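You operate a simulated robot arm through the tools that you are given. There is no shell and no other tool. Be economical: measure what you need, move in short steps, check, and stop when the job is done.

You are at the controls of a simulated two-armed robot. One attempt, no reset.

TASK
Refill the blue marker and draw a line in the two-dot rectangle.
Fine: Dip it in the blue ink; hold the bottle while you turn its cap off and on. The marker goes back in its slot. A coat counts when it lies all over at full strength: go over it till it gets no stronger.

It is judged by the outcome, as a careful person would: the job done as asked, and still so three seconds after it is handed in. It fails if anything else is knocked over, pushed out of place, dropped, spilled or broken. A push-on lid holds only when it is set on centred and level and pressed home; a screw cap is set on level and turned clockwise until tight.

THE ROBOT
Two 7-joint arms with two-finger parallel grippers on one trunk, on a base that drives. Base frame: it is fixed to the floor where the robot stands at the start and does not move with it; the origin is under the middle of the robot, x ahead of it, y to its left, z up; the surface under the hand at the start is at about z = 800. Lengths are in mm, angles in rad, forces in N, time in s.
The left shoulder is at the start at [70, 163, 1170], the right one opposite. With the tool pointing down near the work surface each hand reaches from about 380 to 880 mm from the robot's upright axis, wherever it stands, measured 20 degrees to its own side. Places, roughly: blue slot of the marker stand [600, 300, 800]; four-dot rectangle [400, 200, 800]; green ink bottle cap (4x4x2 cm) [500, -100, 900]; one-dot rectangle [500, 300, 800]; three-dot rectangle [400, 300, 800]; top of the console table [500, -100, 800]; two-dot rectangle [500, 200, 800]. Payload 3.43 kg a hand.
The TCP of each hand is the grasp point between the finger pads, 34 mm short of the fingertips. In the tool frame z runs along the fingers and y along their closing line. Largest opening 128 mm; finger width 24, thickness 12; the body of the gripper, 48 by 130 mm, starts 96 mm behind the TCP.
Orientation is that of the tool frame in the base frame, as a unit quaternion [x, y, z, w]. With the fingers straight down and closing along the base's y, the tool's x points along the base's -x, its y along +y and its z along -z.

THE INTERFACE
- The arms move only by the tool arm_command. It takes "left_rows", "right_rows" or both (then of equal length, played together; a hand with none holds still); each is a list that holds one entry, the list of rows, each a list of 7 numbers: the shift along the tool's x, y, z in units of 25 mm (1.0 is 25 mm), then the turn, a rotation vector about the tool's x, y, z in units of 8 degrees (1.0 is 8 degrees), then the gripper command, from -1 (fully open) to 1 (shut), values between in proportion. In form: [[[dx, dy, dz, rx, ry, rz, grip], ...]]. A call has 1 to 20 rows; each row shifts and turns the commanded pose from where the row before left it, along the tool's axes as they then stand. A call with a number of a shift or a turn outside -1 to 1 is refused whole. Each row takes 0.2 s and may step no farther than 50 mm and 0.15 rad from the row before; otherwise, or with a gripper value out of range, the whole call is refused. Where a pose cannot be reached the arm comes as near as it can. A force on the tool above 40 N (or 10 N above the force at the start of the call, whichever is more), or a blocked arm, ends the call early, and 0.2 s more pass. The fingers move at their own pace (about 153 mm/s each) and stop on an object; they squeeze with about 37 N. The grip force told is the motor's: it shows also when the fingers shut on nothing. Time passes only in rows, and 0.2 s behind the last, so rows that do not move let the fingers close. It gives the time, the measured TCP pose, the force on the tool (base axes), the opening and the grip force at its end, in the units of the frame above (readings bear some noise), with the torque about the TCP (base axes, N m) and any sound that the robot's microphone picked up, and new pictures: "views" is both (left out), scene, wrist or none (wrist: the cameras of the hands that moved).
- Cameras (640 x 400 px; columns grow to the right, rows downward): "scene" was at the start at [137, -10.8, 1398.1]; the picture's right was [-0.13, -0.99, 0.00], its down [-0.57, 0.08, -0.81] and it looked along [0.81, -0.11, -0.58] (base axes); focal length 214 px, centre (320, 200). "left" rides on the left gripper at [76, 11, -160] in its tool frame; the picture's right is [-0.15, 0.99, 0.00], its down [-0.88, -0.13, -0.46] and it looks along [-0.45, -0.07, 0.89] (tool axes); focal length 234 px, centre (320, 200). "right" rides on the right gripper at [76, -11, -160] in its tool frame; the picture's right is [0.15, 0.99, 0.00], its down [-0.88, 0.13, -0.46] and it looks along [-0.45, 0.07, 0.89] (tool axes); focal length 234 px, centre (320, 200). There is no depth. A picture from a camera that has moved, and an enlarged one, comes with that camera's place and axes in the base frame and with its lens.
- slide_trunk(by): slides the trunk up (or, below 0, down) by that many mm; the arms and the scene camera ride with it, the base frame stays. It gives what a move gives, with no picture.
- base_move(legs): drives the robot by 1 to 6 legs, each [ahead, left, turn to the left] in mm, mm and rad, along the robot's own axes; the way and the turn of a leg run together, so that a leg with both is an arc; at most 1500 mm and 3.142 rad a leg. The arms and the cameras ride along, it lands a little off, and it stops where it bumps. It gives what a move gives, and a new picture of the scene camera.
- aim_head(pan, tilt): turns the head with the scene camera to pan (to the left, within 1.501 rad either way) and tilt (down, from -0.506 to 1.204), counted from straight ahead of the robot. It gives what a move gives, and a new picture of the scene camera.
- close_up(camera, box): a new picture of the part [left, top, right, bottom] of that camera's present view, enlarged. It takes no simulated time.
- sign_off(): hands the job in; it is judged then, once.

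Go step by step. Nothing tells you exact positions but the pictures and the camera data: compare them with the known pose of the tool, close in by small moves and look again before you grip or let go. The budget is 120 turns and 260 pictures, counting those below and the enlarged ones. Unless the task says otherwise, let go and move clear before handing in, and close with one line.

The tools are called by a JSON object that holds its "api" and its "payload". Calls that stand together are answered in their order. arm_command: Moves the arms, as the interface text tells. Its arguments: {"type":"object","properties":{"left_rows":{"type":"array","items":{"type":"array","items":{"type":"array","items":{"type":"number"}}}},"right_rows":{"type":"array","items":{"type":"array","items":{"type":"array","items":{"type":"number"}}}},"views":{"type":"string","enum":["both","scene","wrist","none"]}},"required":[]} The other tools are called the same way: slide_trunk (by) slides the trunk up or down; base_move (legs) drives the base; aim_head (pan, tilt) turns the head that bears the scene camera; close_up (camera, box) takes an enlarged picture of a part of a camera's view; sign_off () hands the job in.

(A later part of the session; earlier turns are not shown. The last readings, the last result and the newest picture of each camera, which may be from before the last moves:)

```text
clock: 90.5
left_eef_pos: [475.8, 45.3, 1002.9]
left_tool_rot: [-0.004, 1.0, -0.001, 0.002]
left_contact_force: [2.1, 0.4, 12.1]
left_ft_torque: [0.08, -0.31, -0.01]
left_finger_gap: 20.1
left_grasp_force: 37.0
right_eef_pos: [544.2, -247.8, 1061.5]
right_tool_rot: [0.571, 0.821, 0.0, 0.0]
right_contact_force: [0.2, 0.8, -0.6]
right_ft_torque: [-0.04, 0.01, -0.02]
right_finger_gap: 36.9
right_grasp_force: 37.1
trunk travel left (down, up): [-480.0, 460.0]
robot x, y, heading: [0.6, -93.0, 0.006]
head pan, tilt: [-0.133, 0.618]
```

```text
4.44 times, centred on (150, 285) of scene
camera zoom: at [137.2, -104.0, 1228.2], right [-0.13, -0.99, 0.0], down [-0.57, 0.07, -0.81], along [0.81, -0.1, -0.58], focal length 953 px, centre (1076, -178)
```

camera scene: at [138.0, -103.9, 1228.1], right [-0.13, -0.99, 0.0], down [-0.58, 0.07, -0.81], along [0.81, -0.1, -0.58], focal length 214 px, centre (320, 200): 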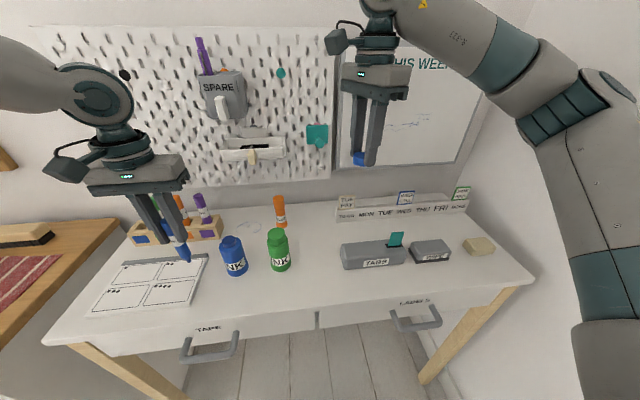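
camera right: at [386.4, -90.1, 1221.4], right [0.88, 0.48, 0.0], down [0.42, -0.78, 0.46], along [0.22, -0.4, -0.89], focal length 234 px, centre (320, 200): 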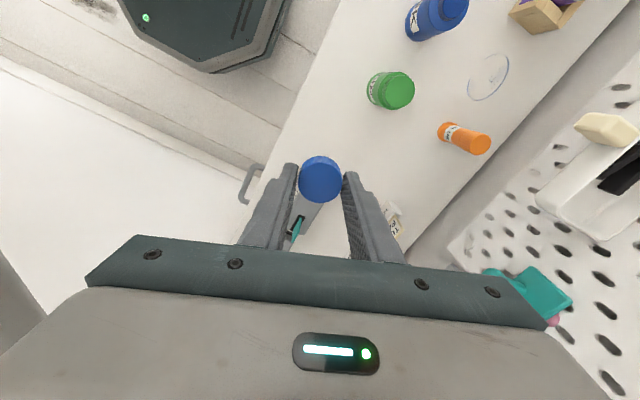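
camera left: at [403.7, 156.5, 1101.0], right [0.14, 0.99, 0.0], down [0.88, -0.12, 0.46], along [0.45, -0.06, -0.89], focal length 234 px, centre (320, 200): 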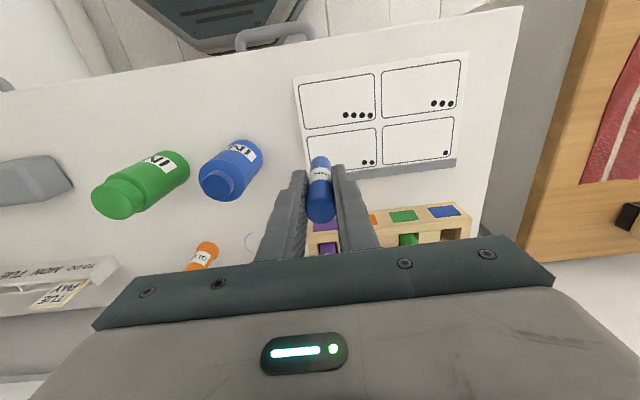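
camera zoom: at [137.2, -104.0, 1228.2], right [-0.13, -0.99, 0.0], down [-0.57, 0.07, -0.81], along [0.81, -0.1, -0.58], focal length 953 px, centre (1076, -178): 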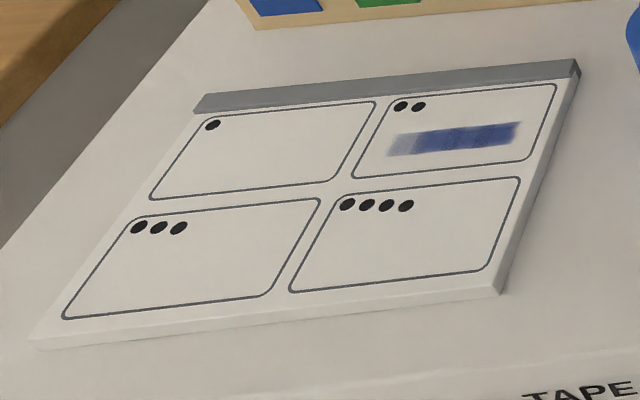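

{"api": "arm_command", "payload": {"left_rows": [[[0, 0, 0, 0, 0, 0, 1], [0, 0, 0, 0, 0, 0, 1], [0, 0, 0, 0, 0, 0, 1], [0, 0, 0, 0, 0, 0, 1], [0, 0, 0, 0, 0, 0, 1], [0, 0, 0, 0, 0, 0, 1], [0, 0, 0, 0, 0, 0, 1], [0, 0, 0, 0, 0, 0, 1]]], "views": "none"}}

{"api": "close_up", "payload": {"camera": "scene", "box": [200, 210, 270, 255]}}

```text
clock: 92.3
left_eef_pos: [475.2, 45.7, 1003.5]
left_tool_rot: [-0.004, 1.0, -0.001, 0.001]
left_contact_force: [0.8, -0.2, 13.1]
left_ft_torque: [0.01, -0.14, 0.01]
left_finger_gap: 20.3
left_grasp_force: 37.0
right_eef_pos: [544.8, -248.4, 1061.7]
right_tool_rot: [0.572, 0.82, 0.0, 0.0]
right_contact_force: [-0.4, 0.2, -0.4]
right_ft_torque: [-0.03, 0.01, 0.0]
right_finger_gap: 36.6
right_grasp_force: 37.3
trunk travel left (down, up): [-480.0, 460.0]
robot x, y, heading: [2.5, -96.5, 0.004]
head pan, tilt: [-0.133, 0.618]
```

```text
8.89 times, centred on (235, 232) of scene
camera zoom: at [136.9, -104.1, 1228.2], right [-0.13, -0.99, 0.0], down [-0.57, 0.07, -0.81], along [0.81, -0.1, -0.58], focal length 1906 px, centre (1076, -89)
```

zoom: 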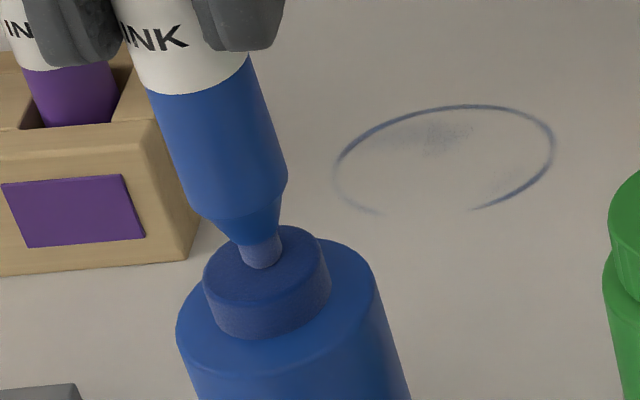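

{"api": "arm_command", "payload": {"left_rows": [[[0, 0, -0.6, 0, 0, 0, 1], [0, 0, -0.5, 0, 0, 0, 1]]], "views": "none"}}

{"api": "close_up", "payload": {"camera": "scene", "box": [200, 200, 270, 245]}}

```text
clock: 92.9
left_eef_pos: [476.7, 45.8, 1029.6]
left_tool_rot: [-0.003, 1.0, -0.001, 0.001]
left_contact_force: [0.3, -0.5, -1.0]
left_ft_torque: [0.01, 0.0, -0.01]
left_finger_gap: 20.4
left_grasp_force: 37.0
right_eef_pos: [545.1, -248.5, 1060.3]
right_tool_rot: [0.571, 0.821, -0.001, 0.0]
right_contact_force: [1.0, 0.2, -0.4]
right_ft_torque: [0.0, 0.03, 0.01]
right_finger_gap: 37.0
right_grasp_force: 37.0
trunk travel left (down, up): [-480.0, 460.0]
robot x, y, heading: [0.3, -96.2, 0.007]
head pan, tilt: [-0.133, 0.618]
```

```text
8.89 times, centred on (235, 222) of scene
camera zoom: at [137.7, -103.9, 1228.0], right [-0.13, -0.99, 0.0], down [-0.58, 0.07, -0.81], along [0.81, -0.1, -0.58], focal length 1906 px, centre (1076, 0)
```

zoom: 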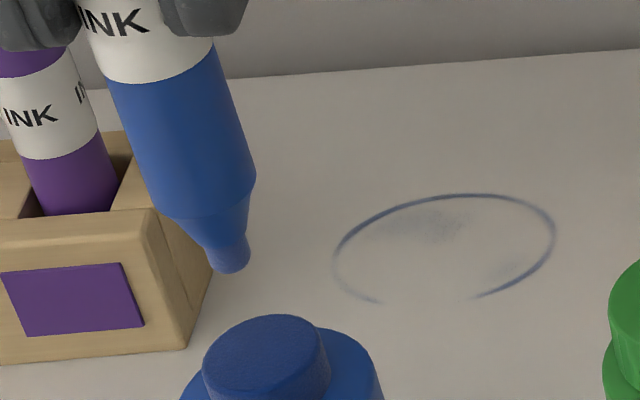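

The nib is recharged. I'll go back to the weak +y end of the line and touch down.

{"api": "arm_command", "payload": {"left_rows": [[[-0.0267, 0.9933, -0.2, 0, 0, 0, 1], [-0.0267, 0.9933, 0, 0, 0, 0, 1], [-0.0267, 0.9933, 0, 0, 0, 0, 1], [-0.0267, 0.9933, 0, 0, 0, 0, 1], [-0.0267, 0.9933, 0, 0, 0, 0, 1], [-0.0267, 0.9933, 0, 0, 0, 0, 1], [0, 0, 1, 0, 0, 0, 1], [0, 0, 1, 0, 0, 0, 1], [0, 0, 1, 0, 0, 0, 1], [0, 0, 1, 0, 0, 0, 1], [0, 0, 0.5, 0, 0, 0, 1], [0, 0, 0.24, 0, 0, 0, 1], [0, 0, 0.04, 0, 0, 0, 1], [0, 0, 0, 0, 0, 0, 1]]], "views": "none"}}

{"api": "close_up", "payload": {"camera": "scene", "box": [120, 240, 220, 302]}}

```text
clock: 95.9
left_eef_pos: [481.0, 193.7, 916.0]
left_tool_rot: [-0.004, 1.0, -0.001, 0.001]
left_contact_force: [0.0, 0.9, -1.2]
left_ft_torque: [0.02, 0.03, 0.04]
left_finger_gap: 20.4
left_grasp_force: 36.6
right_eef_pos: [545.6, -247.2, 1061.7]
right_tool_rot: [0.571, 0.821, -0.001, 0.0]
right_contact_force: [0.1, 0.8, 0.0]
right_ft_torque: [-0.03, 0.0, -0.01]
right_finger_gap: 37.0
right_grasp_force: 36.8
trunk travel left (down, up): [-480.0, 460.0]
robot x, y, heading: [1.3, -94.1, 0.005]
head pan, tilt: [-0.133, 0.618]
```

```text
6.40 times, centred on (170, 271) of scene
camera zoom: at [137.8, -103.7, 1228.1], right [-0.13, -0.99, 0.0], down [-0.58, 0.07, -0.81], along [0.81, -0.1, -0.58], focal length 1373 px, centre (1280, -254)
```

zoom: 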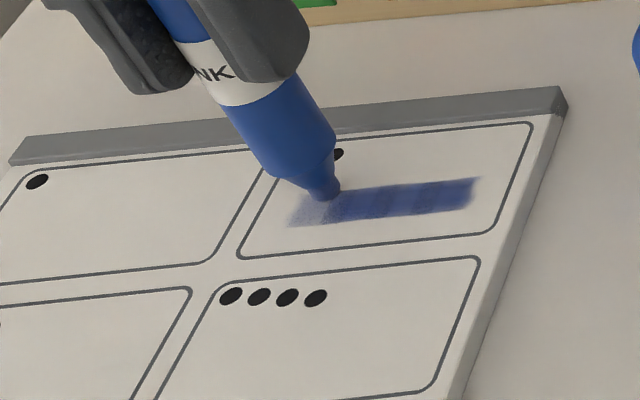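

{"api": "arm_command", "payload": {"left_rows": [[[0, 0.1, 0.04, 0, 0, 0, 1], [0, 0.06, 0.04, 0, 0, 0, 1], [0, 0, 0.02, 0, 0, 0, 1], [0, 0, 0, 0, 0, 0, 1]]], "views": "none"}}

```text
clock: 96.9
left_eef_pos: [478.9, 199.4, 915.7]
left_tool_rot: [-0.003, 1.0, -0.001, 0.002]
left_contact_force: [1.5, 0.7, 20.0]
left_ft_torque: [0.04, -0.28, -0.05]
left_finger_gap: 20.4
left_grasp_force: 36.9
right_eef_pos: [544.3, -248.3, 1062.4]
right_tool_rot: [0.572, 0.82, 0.001, 0.001]
right_contact_force: [-0.1, -0.1, -1.0]
right_ft_torque: [0.02, 0.01, -0.01]
right_finger_gap: 37.2
right_grasp_force: 37.3
trunk travel left (down, up): [-480.0, 460.0]
robot x, y, heading: [-0.5, -92.9, 0.01]
head pan, tilt: [-0.133, 0.618]
```

That's too firm at 20 N. I'll ease up and stroke back toward −y.

{"api": "arm_command", "payload": {"left_rows": [[[0, 0, -0.05, 0, 0, 0, 1], [0, -0.12, 0, 0, 0, 0, 1], [0, -0.12, 0, 0, 0, 0, 1], [0, -0.12, 0, 0, 0, 0, 1], [0, -0.12, 0, 0, 0, 0, 1], [0, -0.12, 0, 0, 0, 0, 1], [0, -0.12, 0, 0, 0, 0, 1]]], "views": "none"}}

{"api": "close_up", "payload": {"camera": "scene", "box": [120, 240, 220, 302]}}

```text
clock: 98.5
left_eef_pos: [477.8, 180.7, 916.1]
left_tool_rot: [-0.005, 1.0, -0.001, 0.002]
left_contact_force: [-1.1, 5.8, 16.5]
left_ft_torque: [0.61, 0.02, 0.01]
left_finger_gap: 20.4
left_grasp_force: 37.3
right_eef_pos: [545.4, -247.3, 1061.9]
right_tool_rot: [0.572, 0.82, 0.001, 0.0]
right_contact_force: [-0.4, -0.9, 0.2]
right_ft_torque: [0.01, 0.01, -0.01]
right_finger_gap: 36.8
right_grasp_force: 36.8
trunk travel left (down, up): [-480.0, 460.0]
robot x, y, heading: [2.0, -93.5, 0.003]
head pan, tilt: [-0.133, 0.618]
```

```text
6.40 times, centred on (170, 271) of scene
camera zoom: at [136.4, -103.9, 1228.4], right [-0.13, -0.99, 0.0], down [-0.57, 0.07, -0.82], along [0.81, -0.1, -0.58], focal length 1373 px, centre (1280, -254)
```

zoom: 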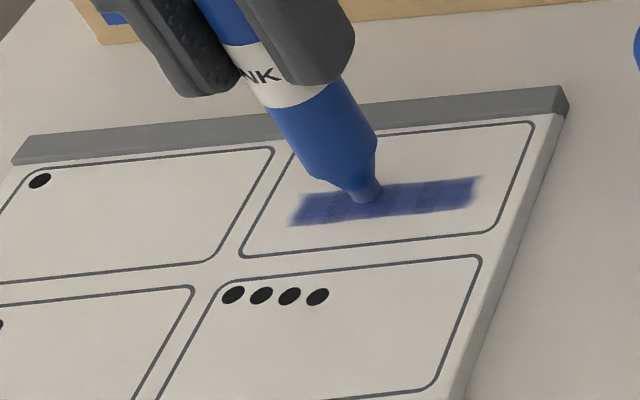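

{"api": "arm_command", "payload": {"left_rows": [[[0, -0.06, -0.03, 0, 0, 0, 1], [0, -0.12, 0, 0, 0, 0, 1], [0, -0.12, 0, 0, 0, 0, 1], [0, -0.12, 0, 0, 0, 0, 1], [0, -0.12, 0, 0, 0, 0, 1], [0, -0.12, 0, 0, 0, 0, 1], [0, -0.12, 0, 0, 0, 0, 1], [0, -0.12, 0, 0, 0, 0, 1], [0, -0.12, 0, 0, 0, 0, 1], [0, -0.12, 0, 0, 0, 0, 1], [0, -0.12, 0, 0, 0, 0, 1], [0, -0.1, 0, 0, 0, 0, 1], [0, 0, -0.6, 0, 0, 0, 1], [0, 0, -0.8, 0, 0, 0, 1]]], "views": "none"}}

{"api": "close_up", "payload": {"camera": "scene", "box": [120, 240, 220, 302]}}

{"api": "close_up", "payload": {"camera": "left", "box": [270, 70, 400, 152]}}

```text
clock: 101.5
left_eef_pos: [479.2, 145.7, 949.1]
left_tool_rot: [-0.004, 1.0, -0.001, 0.001]
left_contact_force: [-0.1, 0.3, -0.5]
left_ft_torque: [0.0, 0.0, 0.0]
left_finger_gap: 20.6
left_grasp_force: 37.3
right_eef_pos: [545.6, -248.7, 1061.0]
right_tool_rot: [0.572, 0.821, 0.0, 0.0]
right_contact_force: [0.5, 0.3, -0.2]
right_ft_torque: [0.0, 0.0, -0.02]
right_finger_gap: 37.0
right_grasp_force: 36.9
trunk travel left (down, up): [-480.0, 460.0]
robot x, y, heading: [3.2, -93.3, 0.006]
head pan, tilt: [-0.133, 0.618]
```

```text
6.40 times, centred on (170, 271) of scene
camera zoom: at [137.4, -104.0, 1228.1], right [-0.13, -0.99, 0.0], down [-0.58, 0.07, -0.81], along [0.81, -0.1, -0.58], focal length 1373 px, centre (1280, -254)
```

zoom: 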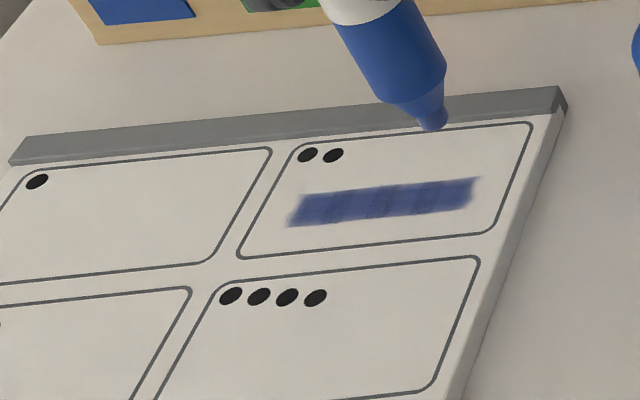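

```text
4.88 times, centred on (335, 111) of left
camera zoom: at [402.8, 156.3, 1110.1], right [0.14, 0.99, 0.0], down [0.88, -0.12, 0.46], along [0.45, -0.06, -0.89], focal length 1142 px, centre (247, 634)
```

zoom: 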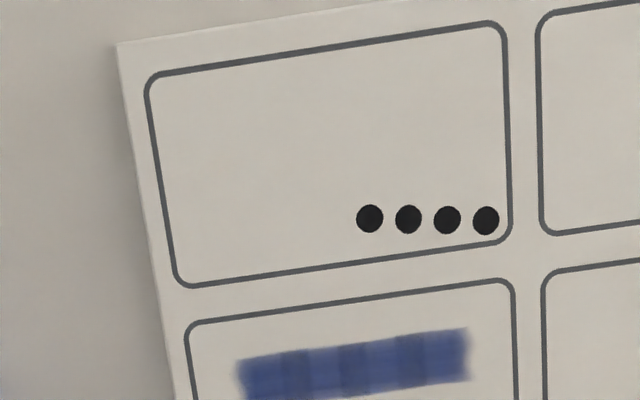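

The coat is nearly even with faint bands. I'll make another full pass.

{"api": "arm_command", "payload": {"left_rows": [[[0, 0, 0.8, 0, 0, 0, 1], [0, 0, 0.6, 0, 0, 0, 1], [0, 0.16, 0, 0, 0, 0, 1], [0, 0.16, 0, 0, 0, 0, 1], [0, 0.16, 0, 0, 0, 0, 1], [0, 0.16, 0, 0, 0, 0, 1], [0, 0.16, 0, 0, 0, 0, 1], [0, 0.16, 0, 0, 0, 0, 1], [0, 0.16, 0, 0, 0, 0, 1], [0, 0.16, 0, 0, 0, 0, 1], [0, 0.16, 0, 0, 0, 0, 1], [0, 0.16, 0, 0, 0, 0, 1], [0, 0.16, 0, 0, 0, 0, 1], [0, 0.16, 0, 0, 0, 0, 1], [0, 0.16, 0, 0, 0, 0, 1]]], "views": "none"}}

{"api": "close_up", "payload": {"camera": "scene", "box": [120, 240, 220, 302]}}

```text
clock: 104.7
left_eef_pos: [480.6, 198.3, 916.2]
left_tool_rot: [-0.003, 1.0, -0.001, 0.001]
left_contact_force: [0.6, -0.1, 0.0]
left_ft_torque: [-0.01, -0.01, 0.01]
left_finger_gap: 20.3
left_grasp_force: 37.2
right_eef_pos: [544.8, -248.1, 1061.4]
right_tool_rot: [0.572, 0.82, 0.0, 0.001]
right_contact_force: [-0.7, 0.1, 0.3]
right_ft_torque: [0.0, 0.0, 0.0]
right_finger_gap: 36.6
right_grasp_force: 36.4
trunk travel left (down, up): [-480.0, 460.0]
robot x, y, heading: [-1.7, -95.7, 0.006]
head pan, tilt: [-0.133, 0.618]
```

```text
6.40 times, centred on (170, 271) of scene
camera zoom: at [137.7, -103.7, 1228.1], right [-0.13, -0.99, 0.0], down [-0.58, 0.07, -0.81], along [0.81, -0.1, -0.58], focal length 1373 px, centre (1280, -254)
```

zoom: 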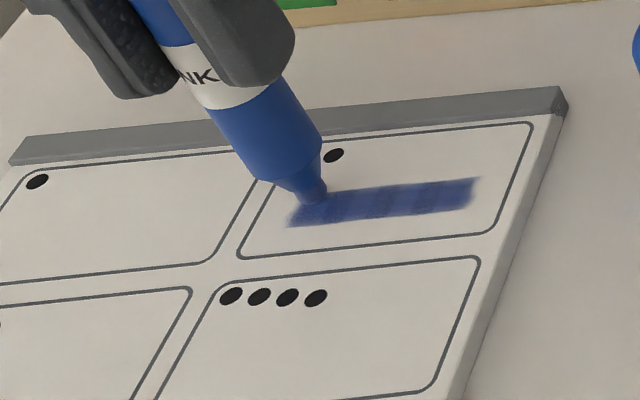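

There was no contact on that pass. I'll lower 1.25 mm and stroke back.

{"api": "arm_command", "payload": {"left_rows": [[[0, 0, 0.03, 0, 0, 0, 1], [0, 0, 0.025, 0, 0, 0, 1], [0, -0.16, 0, 0, 0, 0, 1], [0, -0.16, 0, 0, 0, 0, 1], [0, -0.16, 0, 0, 0, 0, 1], [0, -0.16, 0, 0, 0, 0, 1], [0, -0.16, 0, 0, 0, 0, 1], [0, -0.16, 0, 0, 0, 0, 1], [0, -0.16, 0, 0, 0, 0, 1]]], "views": "none"}}

{"api": "arm_command", "payload": {"left_rows": [[[0, -0.16, 0, 0, 0, 0, 1], [0, -0.16, 0, 0, 0, 0, 1], [0, -0.16, 0, 0, 0, 0, 1], [0, -0.16, 0, 0, 0, 0, 1], [0, -0.16, 0, 0, 0, 0, 1], [0, -0.16, 0, 0, 0, 0, 1]]], "views": "none"}}

{"api": "close_up", "payload": {"camera": "scene", "box": [120, 240, 220, 302]}}

```text
clock: 106.7
left_eef_pos: [479.4, 171.1, 916.1]
left_tool_rot: [-0.004, 1.0, -0.001, 0.002]
left_contact_force: [-0.3, 5.6, 12.2]
left_ft_torque: [0.48, -0.1, 0.07]
left_finger_gap: 20.3
left_grasp_force: 37.0
right_eef_pos: [544.3, -248.2, 1060.6]
right_tool_rot: [0.571, 0.821, -0.001, 0.0]
right_contact_force: [-0.2, 0.0, -0.4]
right_ft_torque: [0.02, 0.0, 0.03]
right_finger_gap: 36.8
right_grasp_force: 37.0
trunk travel left (down, up): [-480.0, 460.0]
robot x, y, heading: [-2.3, -91.5, 0.004]
head pan, tilt: [-0.133, 0.618]
```

```text
clock: 108.1
left_eef_pos: [479.0, 147.3, 914.7]
left_tool_rot: [-0.004, 1.0, -0.001, 0.002]
left_contact_force: [0.4, 7.0, 18.9]
left_ft_torque: [0.76, -0.19, 0.04]
left_finger_gap: 20.3
left_grasp_force: 37.5
right_eef_pos: [544.6, -247.3, 1062.2]
right_tool_rot: [0.572, 0.821, 0.001, 0.0]
right_contact_force: [-0.2, -0.3, -0.5]
right_ft_torque: [0.04, 0.02, 0.0]
right_finger_gap: 37.0
right_grasp_force: 36.9
trunk travel left (down, up): [-480.0, 460.0]
robot x, y, heading: [0.7, -92.7, 0.006]
head pan, tilt: [-0.133, 0.618]
```

```text
6.40 times, centred on (170, 271) of scene
camera zoom: at [136.3, -103.7, 1228.3], right [-0.13, -0.99, 0.0], down [-0.57, 0.07, -0.82], along [0.81, -0.1, -0.58], focal length 1373 px, centre (1280, -254)
```

zoom: 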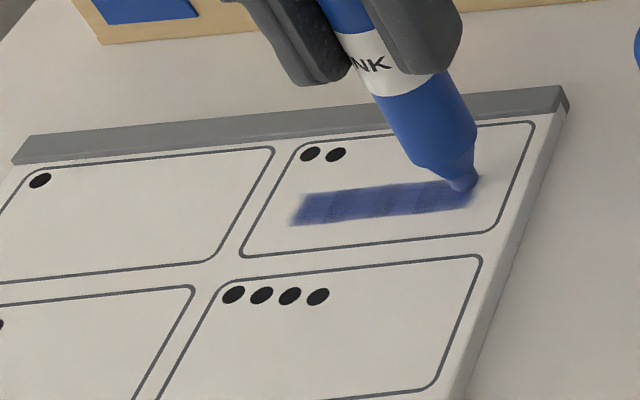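

{"api": "arm_command", "payload": {"left_rows": [[[0, 0.16, -0.03, 0, 0, 0, 1], [0, 0.16, 0.004, 0, 0, 0, 1], [0, 0.16, 0.004, 0, 0, 0, 1], [0, 0.16, 0.004, 0, 0, 0, 1], [0, 0.16, 0.004, 0, 0, 0, 1], [0, 0.16, 0.004, 0, 0, 0, 1], [0, 0.16, 0.004, 0, 0, 0, 1], [0, 0.16, 0.004, 0, 0, 0, 1], [0, 0.16, 0.004, 0, 0, 0, 1], [0, 0.16, 0.004, 0, 0, 0, 1], [0, 0.16, 0.004, 0, 0, 0, 1], [0, 0.16, 0, 0, 0, 0, 1], [0, 0.16, 0, 0, 0, 0, 1]]], "views": "none"}}

{"api": "arm_command", "payload": {"left_rows": [[[0, 0, -0.5, 0, 0, 0, 1], [0, 0, -1, 0, 0, 0, 1], [0, 0, -1, 0, 0, 0, 1], [0, -0.9, -1, 0, 0, 0, 1], [0, -0.9, -1, 0, 0, 0, 1]]], "views": "none"}}

{"api": "close_up", "payload": {"camera": "scene", "box": [140, 240, 220, 290]}}

{"api": "close_up", "payload": {"camera": "left", "box": [260, 70, 420, 170]}}

```text
clock: 110.9
left_eef_pos: [479.8, 197.2, 914.8]
left_tool_rot: [-0.003, 1.0, 0.0, 0.002]
left_contact_force: [0.7, -6.1, 16.1]
left_ft_torque: [-0.59, -0.18, -0.03]
left_finger_gap: 20.3
left_grasp_force: 37.1
right_eef_pos: [544.2, -248.6, 1062.7]
right_tool_rot: [0.571, 0.821, 0.002, -0.001]
right_contact_force: [0.7, 0.4, -1.4]
right_ft_torque: [0.02, -0.01, -0.02]
right_finger_gap: 36.9
right_grasp_force: 36.6
trunk travel left (down, up): [-480.0, 460.0]
robot x, y, heading: [-0.9, -92.7, 0.005]
head pan, tilt: [-0.133, 0.618]
```

```text
clock: 112.1
left_eef_pos: [477.9, 153.1, 1026.4]
left_tool_rot: [-0.003, 1.0, -0.001, 0.001]
left_contact_force: [-0.3, 0.2, 0.2]
left_ft_torque: [0.05, 0.0, 0.01]
left_finger_gap: 20.2
left_grasp_force: 37.0
right_eef_pos: [544.2, -248.2, 1061.5]
right_tool_rot: [0.572, 0.821, 0.0, 0.0]
right_contact_force: [0.8, -0.2, -0.6]
right_ft_torque: [0.0, -0.02, 0.0]
right_finger_gap: 36.7
right_grasp_force: 36.7
trunk travel left (down, up): [-480.0, 460.0]
robot x, y, heading: [-2.4, -96.4, 0.002]
head pan, tilt: [-0.133, 0.618]
```

```text
8.00 times, centred on (180, 265) of scene
camera zoom: at [137.5, -104.5, 1228.1], right [-0.13, -0.99, 0.0], down [-0.58, 0.07, -0.81], along [0.81, -0.1, -0.58], focal length 1716 px, centre (1440, -320)
```

zoom: 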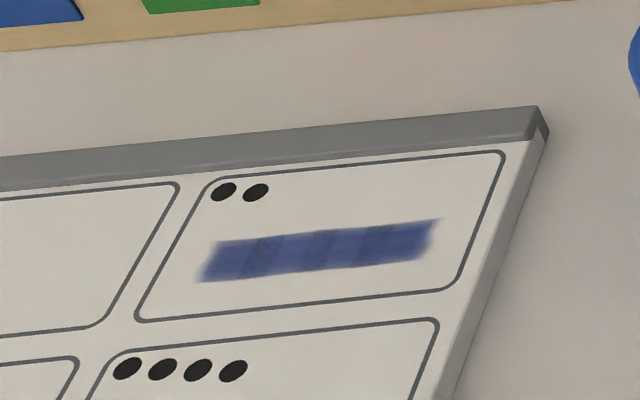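

```text
4.00 times, centred on (340, 120) of left
camera zoom: at [401.9, 163.2, 1187.5], right [0.14, 0.99, 0.0], down [0.88, -0.12, 0.46], along [0.45, -0.06, -0.89], focal length 937 px, centre (240, 520)
```

zoom: 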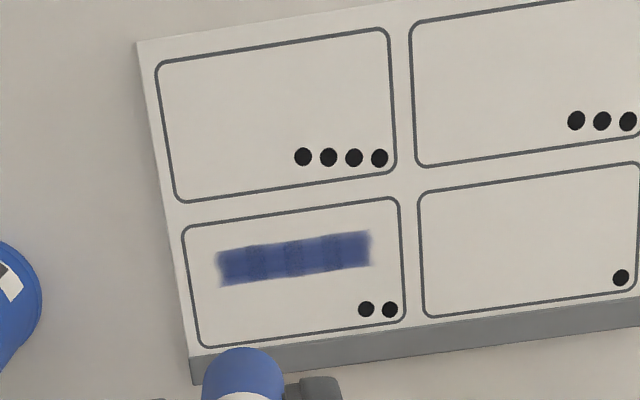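

Coverage is good but there are still faint bands. I'll re-dip once more, do further passes and see if it gets stronger.

{"api": "arm_command", "payload": {"left_rows": [[[0.032, -0.864, 0, 0, 0, 0, 1], [0.032, -0.864, 0, 0, 0, 0, 1], [0.032, -0.864, 0, 0, 0, 0, 1], [0.032, -0.864, 0, 0, 0, 0, 1], [0.032, -0.864, 0, 0, 0, 0, 1], [0, 0, 0.5, 0, 0, 0, 1], [0, 0, 0.3, 0, 0, 0, 1], [0, 0, 0.13, 0, 0, 0, 1], [0, 0, 0, 0, 0, 0, 1], [0, 0, 0, 0, 0, 0, 1], [0, 0, 0, 0, 0, 0, 1], [0, 0, 0, 0, 0, 0, 1], [0, 0, 0, 0, 0, 0, 1], [0, 0, 0, 0, 0, 0, 1], [0, 0, 0, 0, 0, 0, 1], [0, 0, 0, 0, 0, 0, 1], [0, 0, 0, 0, 0, 0, 1]]], "views": "none"}}

{"api": "arm_command", "payload": {"left_rows": [[[0, 0, -0.6, 0, 0, 0, 1], [0, 0, -0.7, 0, 0, 0, 1]]], "views": "none"}}

{"api": "close_up", "payload": {"camera": "scene", "box": [200, 195, 270, 240]}}

```text
clock: 115.7
left_eef_pos: [475.8, 43.7, 1004.2]
left_tool_rot: [-0.004, 1.0, -0.001, 0.002]
left_contact_force: [-0.7, -0.3, -1.1]
left_ft_torque: [0.02, 0.0, 0.02]
left_finger_gap: 20.3
left_grasp_force: 37.2
right_eef_pos: [545.0, -247.7, 1061.4]
right_tool_rot: [0.572, 0.82, -0.001, 0.0]
right_contact_force: [-0.2, -0.2, 0.2]
right_ft_torque: [0.06, -0.02, 0.0]
right_finger_gap: 36.9
right_grasp_force: 36.9
trunk travel left (down, up): [-480.0, 460.0]
robot x, y, heading: [-0.2, -92.1, 0.006]
head pan, tilt: [-0.133, 0.618]
```

```text
clock: 116.3
left_eef_pos: [476.2, 43.5, 1036.3]
left_tool_rot: [-0.004, 1.0, -0.002, 0.0]
left_contact_force: [-0.8, 0.6, -0.8]
left_ft_torque: [0.02, -0.01, -0.03]
left_finger_gap: 20.6
left_grasp_force: 37.1
right_eef_pos: [545.7, -247.2, 1061.3]
right_tool_rot: [0.572, 0.82, 0.001, 0.001]
right_contact_force: [-0.7, 0.1, 0.1]
right_ft_torque: [-0.01, 0.03, 0.02]
right_finger_gap: 36.7
right_grasp_force: 36.4
trunk travel left (down, up): [-480.0, 460.0]
robot x, y, heading: [2.8, -96.3, 0.004]
head pan, tilt: [-0.133, 0.618]
```

```text
8.89 times, centred on (235, 218) of scene
camera zoom: at [138.2, -103.8, 1228.0], right [-0.13, -0.99, 0.0], down [-0.58, 0.07, -0.81], along [0.81, -0.1, -0.58], focal length 1906 px, centre (1076, 44)
```

zoom: 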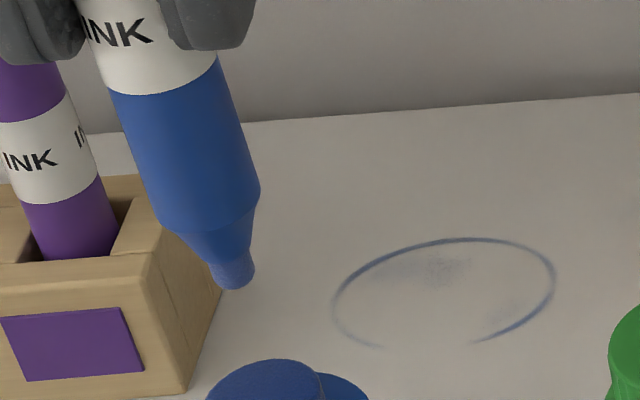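

It didn't quite touch. I'll go down again, 2 mm lower.

{"api": "arm_command", "payload": {"left_rows": [[[0, 0.05, 0.7, 0, 0, 0, 1], [0, 0, 0.5, 0, 0, 0, 1], [0, 0, 0.1, 0, 0, 0, 1], [0, 0, 0.08, 0, 0, 0, 1], [0, 0, 0, 0, 0, 0, 1], [0, 0, 0, 0, 0, 0, 1], [0, 0, 0, 0, 0, 0, 1], [0, 0, 0, 0, 0, 0, 1], [0, 0, 0, 0, 0, 0, 1], [0, 0, 0, 0, 0, 0, 1], [0, 0, 0, 0, 0, 0, 1], [0, 0, 0, 0, 0, 0, 1], [0, 0, 0, 0, 0, 0, 1], [0, 0, 0, 0, 0, 0, 1]]], "views": "none"}}

{"api": "arm_command", "payload": {"left_rows": [[[0, 0, -0.6, 0, 0, 0, 1], [0, 0, -0.7, 0, 0, 0, 1]]], "views": "none"}}

{"api": "close_up", "payload": {"camera": "scene", "box": [200, 195, 270, 240]}}

```text
clock: 119.3
left_eef_pos: [476.7, 47.6, 1003.5]
left_tool_rot: [-0.004, 1.0, -0.001, 0.001]
left_contact_force: [1.1, 0.0, -1.4]
left_ft_torque: [-0.02, -0.02, 0.02]
left_finger_gap: 20.6
left_grasp_force: 36.8
right_eef_pos: [545.9, -246.6, 1062.3]
right_tool_rot: [0.571, 0.821, 0.0, -0.001]
right_contact_force: [0.5, -0.5, -0.1]
right_ft_torque: [-0.04, 0.0, 0.05]
right_finger_gap: 36.5
right_grasp_force: 36.9
trunk travel left (down, up): [-480.0, 460.0]
robot x, y, heading: [2.7, -91.0, 0.006]
head pan, tilt: [-0.133, 0.618]
```

```text
clock: 119.9
left_eef_pos: [474.8, 47.4, 1033.6]
left_tool_rot: [-0.005, 1.0, -0.001, 0.001]
left_contact_force: [-0.3, 0.3, -0.8]
left_ft_torque: [0.0, -0.03, 0.01]
left_finger_gap: 20.6
left_grasp_force: 37.0
right_eef_pos: [544.7, -248.1, 1061.3]
right_tool_rot: [0.572, 0.82, 0.001, 0.001]
right_contact_force: [0.4, 0.0, 0.0]
right_ft_torque: [-0.01, 0.02, 0.02]
right_finger_gap: 36.9
right_grasp_force: 37.1
trunk travel left (down, up): [-480.0, 460.0]
robot x, y, heading: [1.3, -91.4, 0.006]
head pan, tilt: [-0.133, 0.618]
```

```text
8.89 times, centred on (235, 218) of scene
camera zoom: at [137.7, -103.9, 1228.1], right [-0.13, -0.99, 0.0], down [-0.58, 0.07, -0.81], along [0.81, -0.1, -0.58], focal length 1906 px, centre (1076, 44)
```

zoom: 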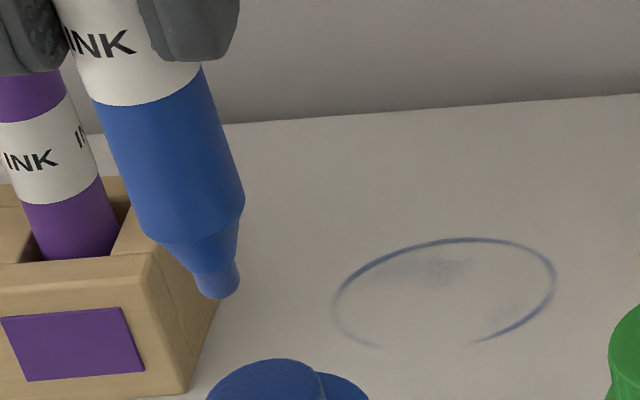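

The nib is saturated again. I'll return to the line's −y end and touch down.

{"api": "arm_command", "payload": {"left_rows": [[[-0.032, 0.798, 0, 0, 0, 0, 1], [-0.032, 0.798, 0, 0, 0, 0, 1], [-0.032, 0.798, 0, 0, 0, 0, 1], [-0.032, 0.798, 0, 0, 0, 0, 1], [-0.032, 0.798, 0, 0, 0, 0, 1], [0, 0, 1, 0, 0, 0, 1], [0, 0, 1, 0, 0, 0, 1], [0, 0, 1, 0, 0, 0, 1], [0, 0, 1, 0, 0, 0, 1], [0, 0, 0.5, 0, 0, 0, 1], [0, 0, 0.22, 0, 0, 0, 1], [0, 0, 0.04, 0, 0, 0, 1], [0, 0, 0, 0, 0, 0, 1]]], "views": "none"}}

```text
clock: 122.7
left_eef_pos: [480.8, 147.8, 914.8]
left_tool_rot: [-0.004, 1.0, -0.001, 0.003]
left_contact_force: [4.1, 1.1, 12.6]
left_ft_torque: [0.1, -0.5, 0.01]
left_finger_gap: 20.7
left_grasp_force: 37.4
right_eef_pos: [544.0, -248.4, 1061.2]
right_tool_rot: [0.572, 0.82, 0.0, 0.001]
right_contact_force: [-0.1, 0.6, -0.8]
right_ft_torque: [-0.02, 0.03, -0.02]
right_finger_gap: 36.8
right_grasp_force: 36.5
trunk travel left (down, up): [-480.0, 460.0]
robot x, y, heading: [-2.6, -97.0, 0.009]
head pan, tilt: [-0.133, 0.618]
```

Contact is 12.6 N. I'll make a pass to +y and back.

{"api": "arm_command", "payload": {"left_rows": [[[0, 0.15, 0.004, 0, 0, 0, 1], [0, 0.15, 0.004, 0, 0, 0, 1], [0, 0.15, 0.004, 0, 0, 0, 1], [0, 0.15, 0.004, 0, 0, 0, 1], [0, 0.15, 0.004, 0, 0, 0, 1], [0, 0.15, 0.004, 0, 0, 0, 1], [0, 0.15, 0, 0, 0, 0, 1], [0, 0.15, 0, 0, 0, 0, 1], [0, 0.15, 0, 0, 0, 0, 1], [0, 0.15, 0, 0, 0, 0, 1], [0, 0.15, 0, 0, 0, 0, 1], [0, 0.15, 0, 0, 0, 0, 1], [0, 0.15, 0, 0, 0, 0, 1]]], "views": "none"}}

{"api": "close_up", "payload": {"camera": "scene", "box": [130, 240, 220, 296]}}

```text
clock: 125.5
left_eef_pos: [478.2, 198.0, 914.7]
left_tool_rot: [-0.005, 1.0, 0.0, 0.0]
left_contact_force: [0.6, -1.6, 2.3]
left_ft_torque: [-0.12, 0.03, 0.03]
left_finger_gap: 20.6
left_grasp_force: 36.6
right_eef_pos: [546.1, -249.3, 1062.3]
right_tool_rot: [0.571, 0.821, 0.0, 0.0]
right_contact_force: [-0.8, 0.0, -0.5]
right_ft_torque: [-0.01, 0.02, -0.02]
right_finger_gap: 36.9
right_grasp_force: 36.8
trunk travel left (down, up): [-480.0, 460.0]
robot x, y, heading: [-1.9, -93.5, 0.008]
head pan, tilt: [-0.133, 0.618]
```

```text
7.11 times, centred on (175, 268) of scene
camera zoom: at [137.5, -103.9, 1228.1], right [-0.13, -0.99, 0.0], down [-0.58, 0.07, -0.81], along [0.81, -0.1, -0.58], focal length 1525 px, centre (1351, -284)
```

zoom: 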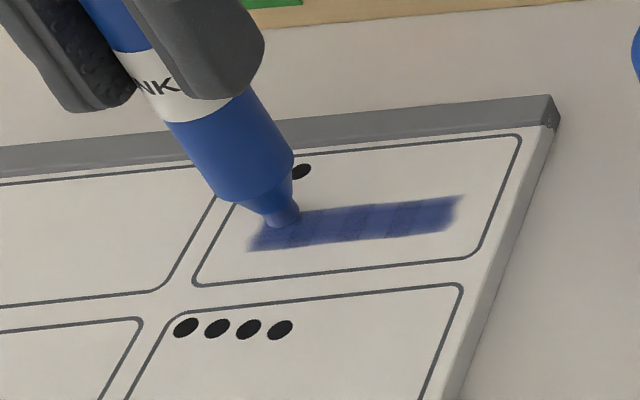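

{"api": "arm_command", "payload": {"left_rows": [[[0, 0, 0.04, 0, 0, 0, 1], [0, -0.15, 0, 0, 0, 0, 1], [0, -0.15, 0, 0, 0, 0, 1], [0, -0.15, 0, 0, 0, 0, 1], [0, -0.15, 0, 0, 0, 0, 1], [0, -0.15, 0, 0, 0, 0, 1], [0, -0.15, 0, 0, 0, 0, 1], [0, -0.15, 0, 0, 0, 0, 1], [0, -0.15, 0, 0, 0, 0, 1], [0, -0.15, -0.005, 0, 0, 0, 1], [0, -0.15, -0.005, 0, 0, 0, 1], [0, -0.15, -0.005, 0, 0, 0, 1], [0, -0.15, -0.005, 0, 0, 0, 1], [0, -0.15, -0.005, 0, 0, 0, 1], [0, 0, -0.8, 0, 0, 0, 1], [0, 0, -1, 0, 0, 0, 1], [0, 0, -1, 0, 0, 0, 1], [0, 0, -1, 0, 0, 0, 1], [0, 0, -0.8, 0, 0, 0, 1]]], "views": "none"}}

{"api": "close_up", "payload": {"camera": "scene", "box": [140, 240, 220, 290]}}

{"api": "close_up", "payload": {"camera": "left", "box": [280, 100, 380, 164]}}

```text
clock: 129.5
left_eef_pos: [478.1, 146.3, 1028.4]
left_tool_rot: [-0.004, 1.0, -0.001, 0.001]
left_contact_force: [0.6, -0.6, 0.1]
left_ft_torque: [-0.03, 0.0, 0.02]
left_finger_gap: 20.4
left_grasp_force: 36.6
right_eef_pos: [546.7, -247.7, 1062.1]
right_tool_rot: [0.572, 0.82, 0.0, 0.0]
right_contact_force: [-0.7, 0.8, -0.3]
right_ft_torque: [0.01, 0.01, -0.03]
right_finger_gap: 36.7
right_grasp_force: 37.2
trunk travel left (down, up): [-480.0, 460.0]
robot x, y, heading: [2.0, -95.4, 0.005]
head pan, tilt: [-0.133, 0.618]
```

```text
8.00 times, centred on (180, 265) of scene
camera zoom: at [137.6, -103.9, 1228.1], right [-0.13, -0.99, 0.0], down [-0.58, 0.07, -0.81], along [0.81, -0.1, -0.58], focal length 1716 px, centre (1440, -320)
```

zoom: 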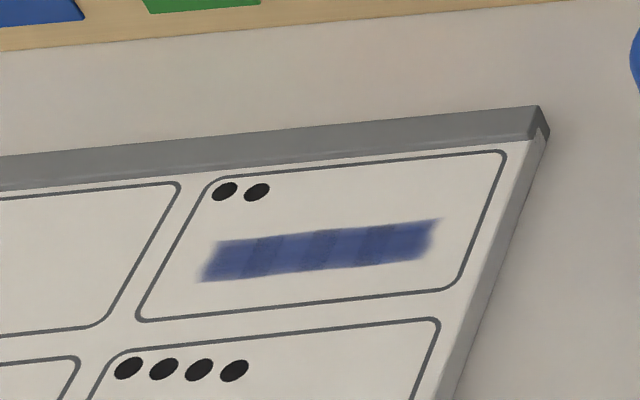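

```text
6.25 times, centred on (330, 132) of left
camera zoom: at [402.4, 156.1, 1188.2], right [0.14, 0.99, 0.0], down [0.88, -0.12, 0.46], along [0.45, -0.06, -0.89], focal length 1464 px, centre (258, 625)
```

zoom: 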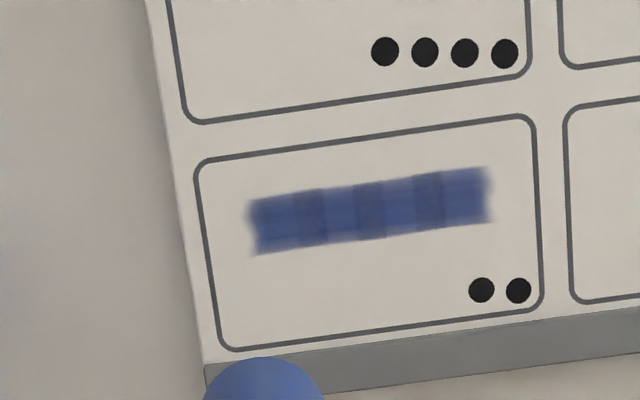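

The pattern no longer changes, so the coat is at full strength; the bands are just stroke overlaps. I'll give the marker a final dip so it's put back full.

{"api": "arm_command", "payload": {"left_rows": [[[0.032, -0.808, 0, 0, 0, 0, 1], [0.032, -0.808, 0, 0, 0, 0, 1], [0.032, -0.808, 0, 0, 0, 0, 1], [0.032, -0.808, 0, 0, 0, 0, 1], [0.032, -0.808, 0, 0, 0, 0, 1], [0, 0, 0.6, 0, 0, 0, 1], [0, 0, 0.4, 0, 0, 0, 1], [0, 0, 0.1, 0, 0, 0, 1], [0, 0, 0.05, 0, 0, 0, 1], [0, 0, 0, 0, 0, 0, 1], [0, 0, 0, 0, 0, 0, 1], [0, 0, 0, 0, 0, 0, 1], [0, 0, 0, 0, 0, 0, 1], [0, 0, 0, 0, 0, 0, 1], [0, 0, 0, 0, 0, 0, 1], [0, 0, 0, 0, 0, 0, 1], [0, 0, 0, 0, 0, 0, 1], [0, 0, 0, 0, 0, 0, 1]]], "views": "none"}}

{"api": "arm_command", "payload": {"left_rows": [[[0, 0, -0.8, 0, 0, 0, 1], [0, 0, -0.9, 0, 0, 0, 1]]], "views": "none"}}

{"api": "close_up", "payload": {"camera": "scene", "box": [200, 190, 290, 246]}}

```text
clock: 133.3
left_eef_pos: [474.5, 45.5, 1001.8]
left_tool_rot: [-0.004, 1.0, -0.001, 0.001]
left_contact_force: [1.8, 0.1, 15.1]
left_ft_torque: [0.03, -0.29, 0.0]
left_finger_gap: 20.3
left_grasp_force: 36.7
right_eef_pos: [544.0, -248.8, 1062.2]
right_tool_rot: [0.572, 0.821, 0.0, 0.0]
right_contact_force: [0.4, 0.0, 0.0]
right_ft_torque: [0.01, 0.01, 0.01]
right_finger_gap: 36.8
right_grasp_force: 37.6
trunk travel left (down, up): [-480.0, 460.0]
robot x, y, heading: [-0.5, -94.1, 0.001]
head pan, tilt: [-0.133, 0.618]
```

```text
clock: 133.9
left_eef_pos: [474.0, 45.8, 1045.3]
left_tool_rot: [-0.003, 1.0, -0.001, 0.0]
left_contact_force: [0.8, -0.3, 0.1]
left_ft_torque: [-0.04, 0.01, 0.01]
left_finger_gap: 20.3
left_grasp_force: 36.9
right_eef_pos: [545.7, -248.2, 1061.5]
right_tool_rot: [0.571, 0.821, 0.0, 0.0]
right_contact_force: [1.3, 0.2, -0.3]
right_ft_torque: [0.0, 0.03, 0.02]
right_finger_gap: 36.8
right_grasp_force: 36.7
trunk travel left (down, up): [-480.0, 460.0]
robot x, y, heading: [-0.4, -96.3, 0.003]
head pan, tilt: [-0.133, 0.618]
```

```text
7.11 times, centred on (245, 218) of scene
camera zoom: at [137.8, -103.9, 1228.0], right [-0.13, -0.99, 0.0], down [-0.58, 0.07, -0.81], along [0.81, -0.1, -0.58], focal length 1525 px, centre (853, 72)
```

zoom: 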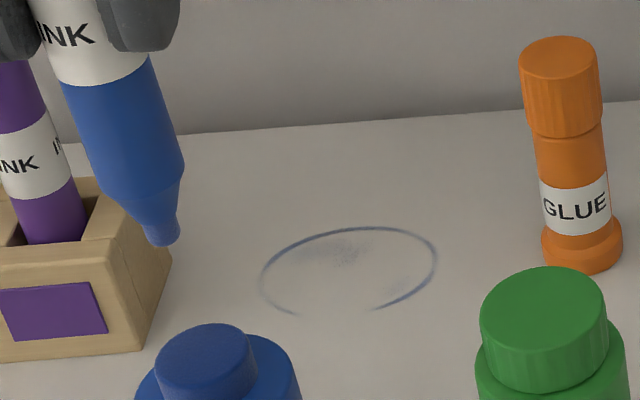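

The nib is full. Now I'll carry the marker left and then forward to above the blue slot.

{"api": "arm_command", "payload": {"left_rows": [[[0, 0, -0.5, 0, 0, 0, 1], [0, 0.925, 0, 0, 0, 0, 1], [0, 0.925, 0, 0, 0, 0, 1], [0, 0.925, 0, 0, 0, 0, 1], [0, 0.925, 0, 0, 0, 0, 1], [0, 0.925, 0, 0, 0, 0, 1], [0, 0.925, 0, 0, 0, 0, 1], [0, 0.925, 0, 0, 0, 0, 1], [0, 0.925, 0, 0, 0, 0, 1], [0, 0.925, 0, 0, 0, 0, 1], [0, 0.925, 0, 0, 0, 0, 1], [0, 0.925, 0, 0, 0, 0, 1], [-0.8, 0, 0, 0, 0, 0, 1], [-1, 0, 0, 0, 0, 0, 1], [-1, 0, 0, 0, 0, 0, 1], [-1, 0, 0, 0, 0, 0, 1], [-1, 0, 0, 0, 0, 0, 1], [-0.4, 0, 0, 0, 0, 0, 1]]], "views": "both"}}

{"api": "close_up", "payload": {"camera": "scene", "box": [60, 170, 200, 260]}}

{"api": "close_up", "payload": {"camera": "left", "box": [250, 90, 390, 180]}}

```text
clock: 137.7
left_eef_pos: [605.9, 301.1, 1055.9]
left_tool_rot: [-0.005, 1.0, 0.0, 0.0]
left_contact_force: [0.1, -0.7, 1.0]
left_ft_torque: [-0.02, 0.01, -0.01]
left_finger_gap: 20.3
left_grasp_force: 37.5
right_eef_pos: [546.4, -249.0, 1061.3]
right_tool_rot: [0.572, 0.82, 0.0, 0.0]
right_contact_force: [-0.2, 0.1, -0.1]
right_ft_torque: [-0.01, 0.01, -0.02]
right_finger_gap: 37.0
right_grasp_force: 37.6
trunk travel left (down, up): [-480.0, 460.0]
robot x, y, heading: [3.0, -96.7, 0.003]
head pan, tilt: [-0.133, 0.618]
camera scene: at [137.8, -103.9, 1228.1], right [-0.13, -0.99, 0.0], down [-0.58, 0.07, -0.81], along [0.81, -0.1, -0.58], focal length 214 px, centre (320, 200)
camera left: at [530.3, 311.1, 1216.6], right [0.14, 0.99, 0.0], down [0.88, -0.12, 0.46], along [0.45, -0.06, -0.89], focal length 234 px, centre (320, 200)
```

scene: 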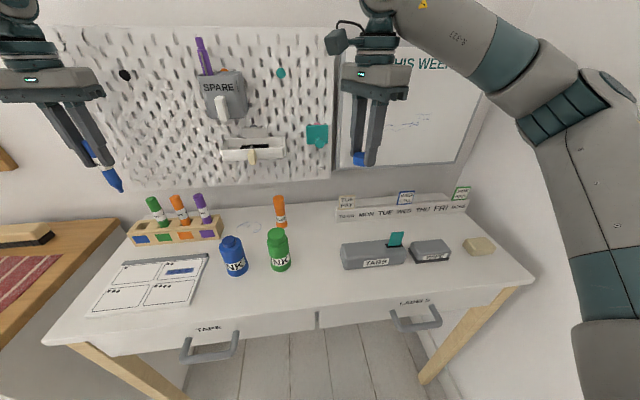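
left: 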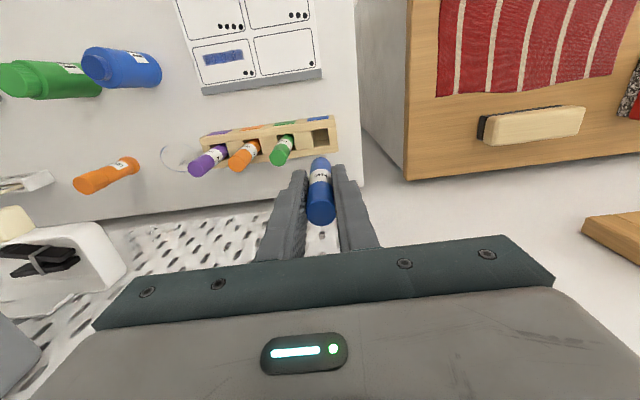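

```text
4.44 times, centred on (130, 215) of scene
camera zoom: at [137.8, -103.9, 1228.1], right [-0.13, -0.99, 0.0], down [-0.58, 0.07, -0.81], along [0.81, -0.1, -0.58], focal length 953 px, centre (1164, 133)
```

zoom: 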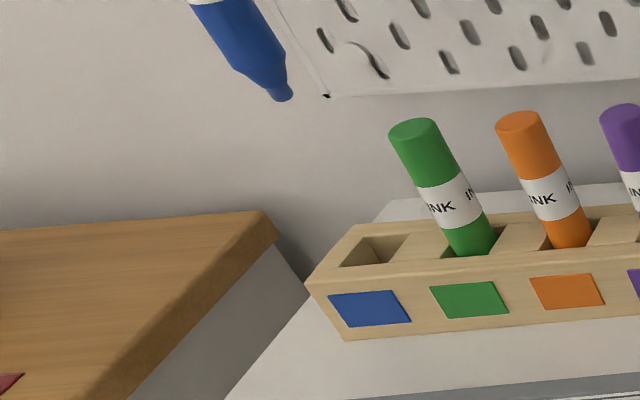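

```text
4.44 times, centred on (320, 135) of left
camera zoom: at [530.3, 311.1, 1216.6], right [0.14, 0.99, 0.0], down [0.88, -0.12, 0.46], along [0.45, -0.06, -0.89], focal length 1041 px, centre (320, 489)
```

zoom: 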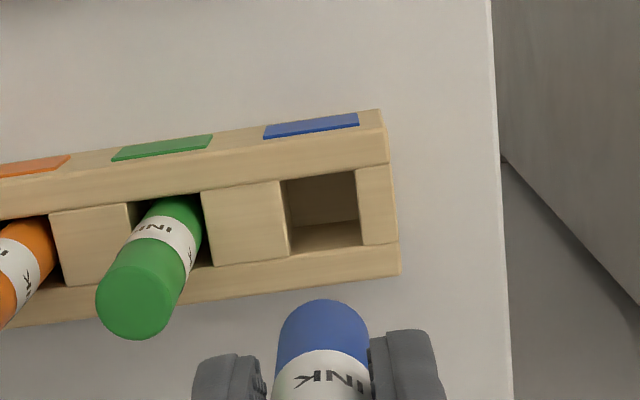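

The slot centre is about (608, 300), matching the pick position. I'll descend until the nib is just above the slot and check.

{"api": "arm_command", "payload": {"left_rows": [[[0, -0.03, 1, 0, 0, 0, 1], [0, 0, 1, 0, 0, 0, 1], [0, 0, 1, 0, 0, 0, 1], [0, 0, 0.7, 0, 0, 0, 1], [0, 0, 0, 0, 0, 0, 1]]], "views": "none"}}

{"api": "close_up", "payload": {"camera": "scene", "box": [90, 185, 190, 247]}}

{"api": "close_up", "payload": {"camera": "left", "box": [260, 100, 380, 177]}}

```text
clock: 138.9
left_eef_pos: [605.2, 299.9, 962.1]
left_tool_rot: [-0.003, 1.0, -0.001, 0.001]
left_contact_force: [0.1, -0.5, 0.0]
left_ft_torque: [0.02, -0.03, 0.01]
left_finger_gap: 20.4
left_grasp_force: 36.7
right_eef_pos: [546.2, -248.3, 1061.3]
right_tool_rot: [0.572, 0.82, 0.0, 0.001]
right_contact_force: [0.3, 0.3, -0.5]
right_ft_torque: [-0.02, 0.0, 0.02]
right_finger_gap: 37.2
right_grasp_force: 37.0
trunk travel left (down, up): [-480.0, 460.0]
robot x, y, heading: [2.2, -93.0, 0.003]
head pan, tilt: [-0.133, 0.618]
```

```text
6.40 times, centred on (140, 216) of scene
camera zoom: at [137.6, -103.9, 1228.1], right [-0.13, -0.99, 0.0], down [-0.58, 0.07, -0.81], along [0.81, -0.1, -0.58], focal length 1373 px, centre (1472, 98)
```

zoom: 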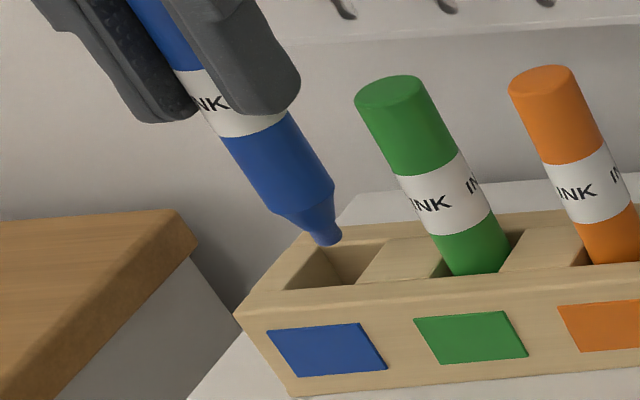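

```text
5.19 times, centred on (320, 138) of left
camera zoom: at [529.7, 310.2, 1122.9], right [0.14, 0.99, 0.0], down [0.88, -0.12, 0.46], along [0.45, -0.06, -0.89], focal length 1216 px, centre (320, 520)
```

zoom: 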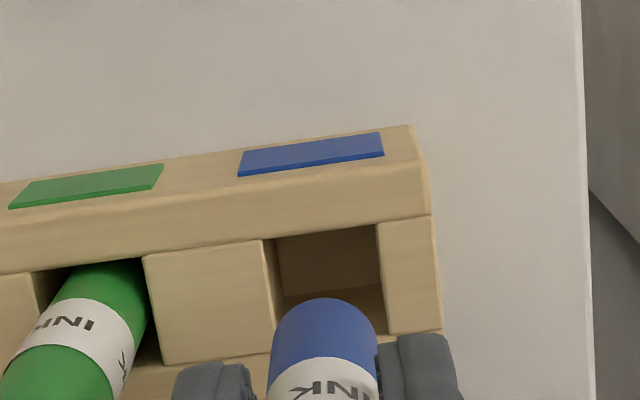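

Everything lines up within about 1–2 mm. I'll lower the nib into the slot and check again.

{"api": "arm_command", "payload": {"left_rows": [[[0, 0.04, 0.3, 0, 0, 0, 1], [0, 0, 0.3, 0, 0, 0, 1], [0, 0, 0, 0, 0, 0, 1]]], "views": "none"}}

{"api": "close_up", "payload": {"camera": "scene", "box": [90, 185, 190, 247]}}

{"api": "close_up", "payload": {"camera": "left", "box": [260, 110, 380, 187]}}

```text
clock: 139.7
left_eef_pos: [605.2, 301.2, 947.0]
left_tool_rot: [-0.005, 1.0, -0.002, 0.001]
left_contact_force: [-0.7, 0.7, -0.2]
left_ft_torque: [-0.01, -0.02, 0.01]
left_finger_gap: 20.1
left_grasp_force: 37.3
right_eef_pos: [545.1, -246.9, 1061.4]
right_tool_rot: [0.571, 0.821, 0.0, 0.0]
right_contact_force: [-0.2, 1.0, -0.2]
right_ft_torque: [0.02, 0.01, -0.01]
right_finger_gap: 36.9
right_grasp_force: 36.5
trunk travel left (down, up): [-480.0, 460.0]
robot x, y, heading: [1.8, -91.6, 0.004]
head pan, tilt: [-0.133, 0.618]
```

```text
6.40 times, centred on (140, 216) of scene
camera zoom: at [137.7, -103.8, 1228.1], right [-0.13, -0.99, 0.0], down [-0.58, 0.07, -0.81], along [0.81, -0.1, -0.58], focal length 1373 px, centre (1472, 98)
```

zoom: 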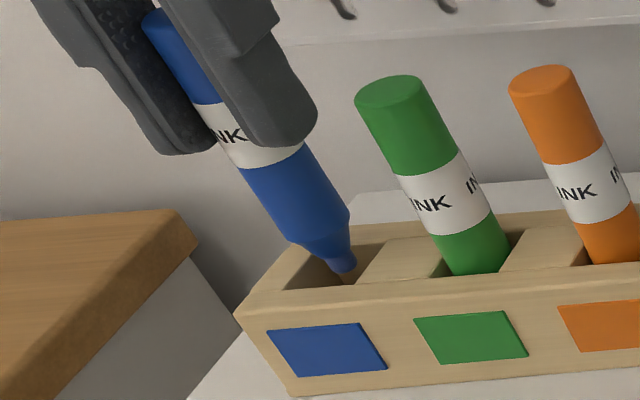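

```text
5.19 times, centred on (320, 148) of left
camera zoom: at [530.1, 311.4, 1108.0], right [0.14, 0.99, 0.0], down [0.88, -0.12, 0.46], along [0.45, -0.06, -0.89], focal length 1216 px, centre (320, 468)
```

zoom: 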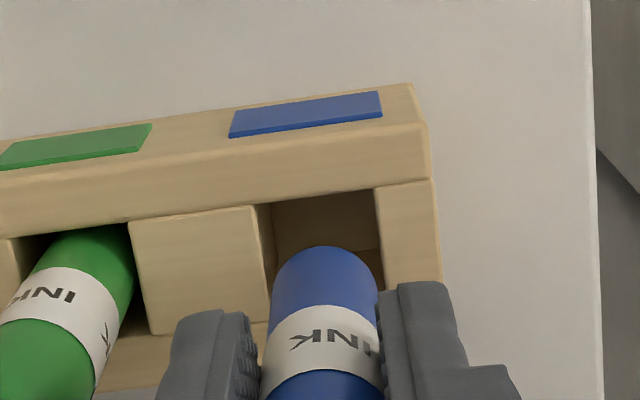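

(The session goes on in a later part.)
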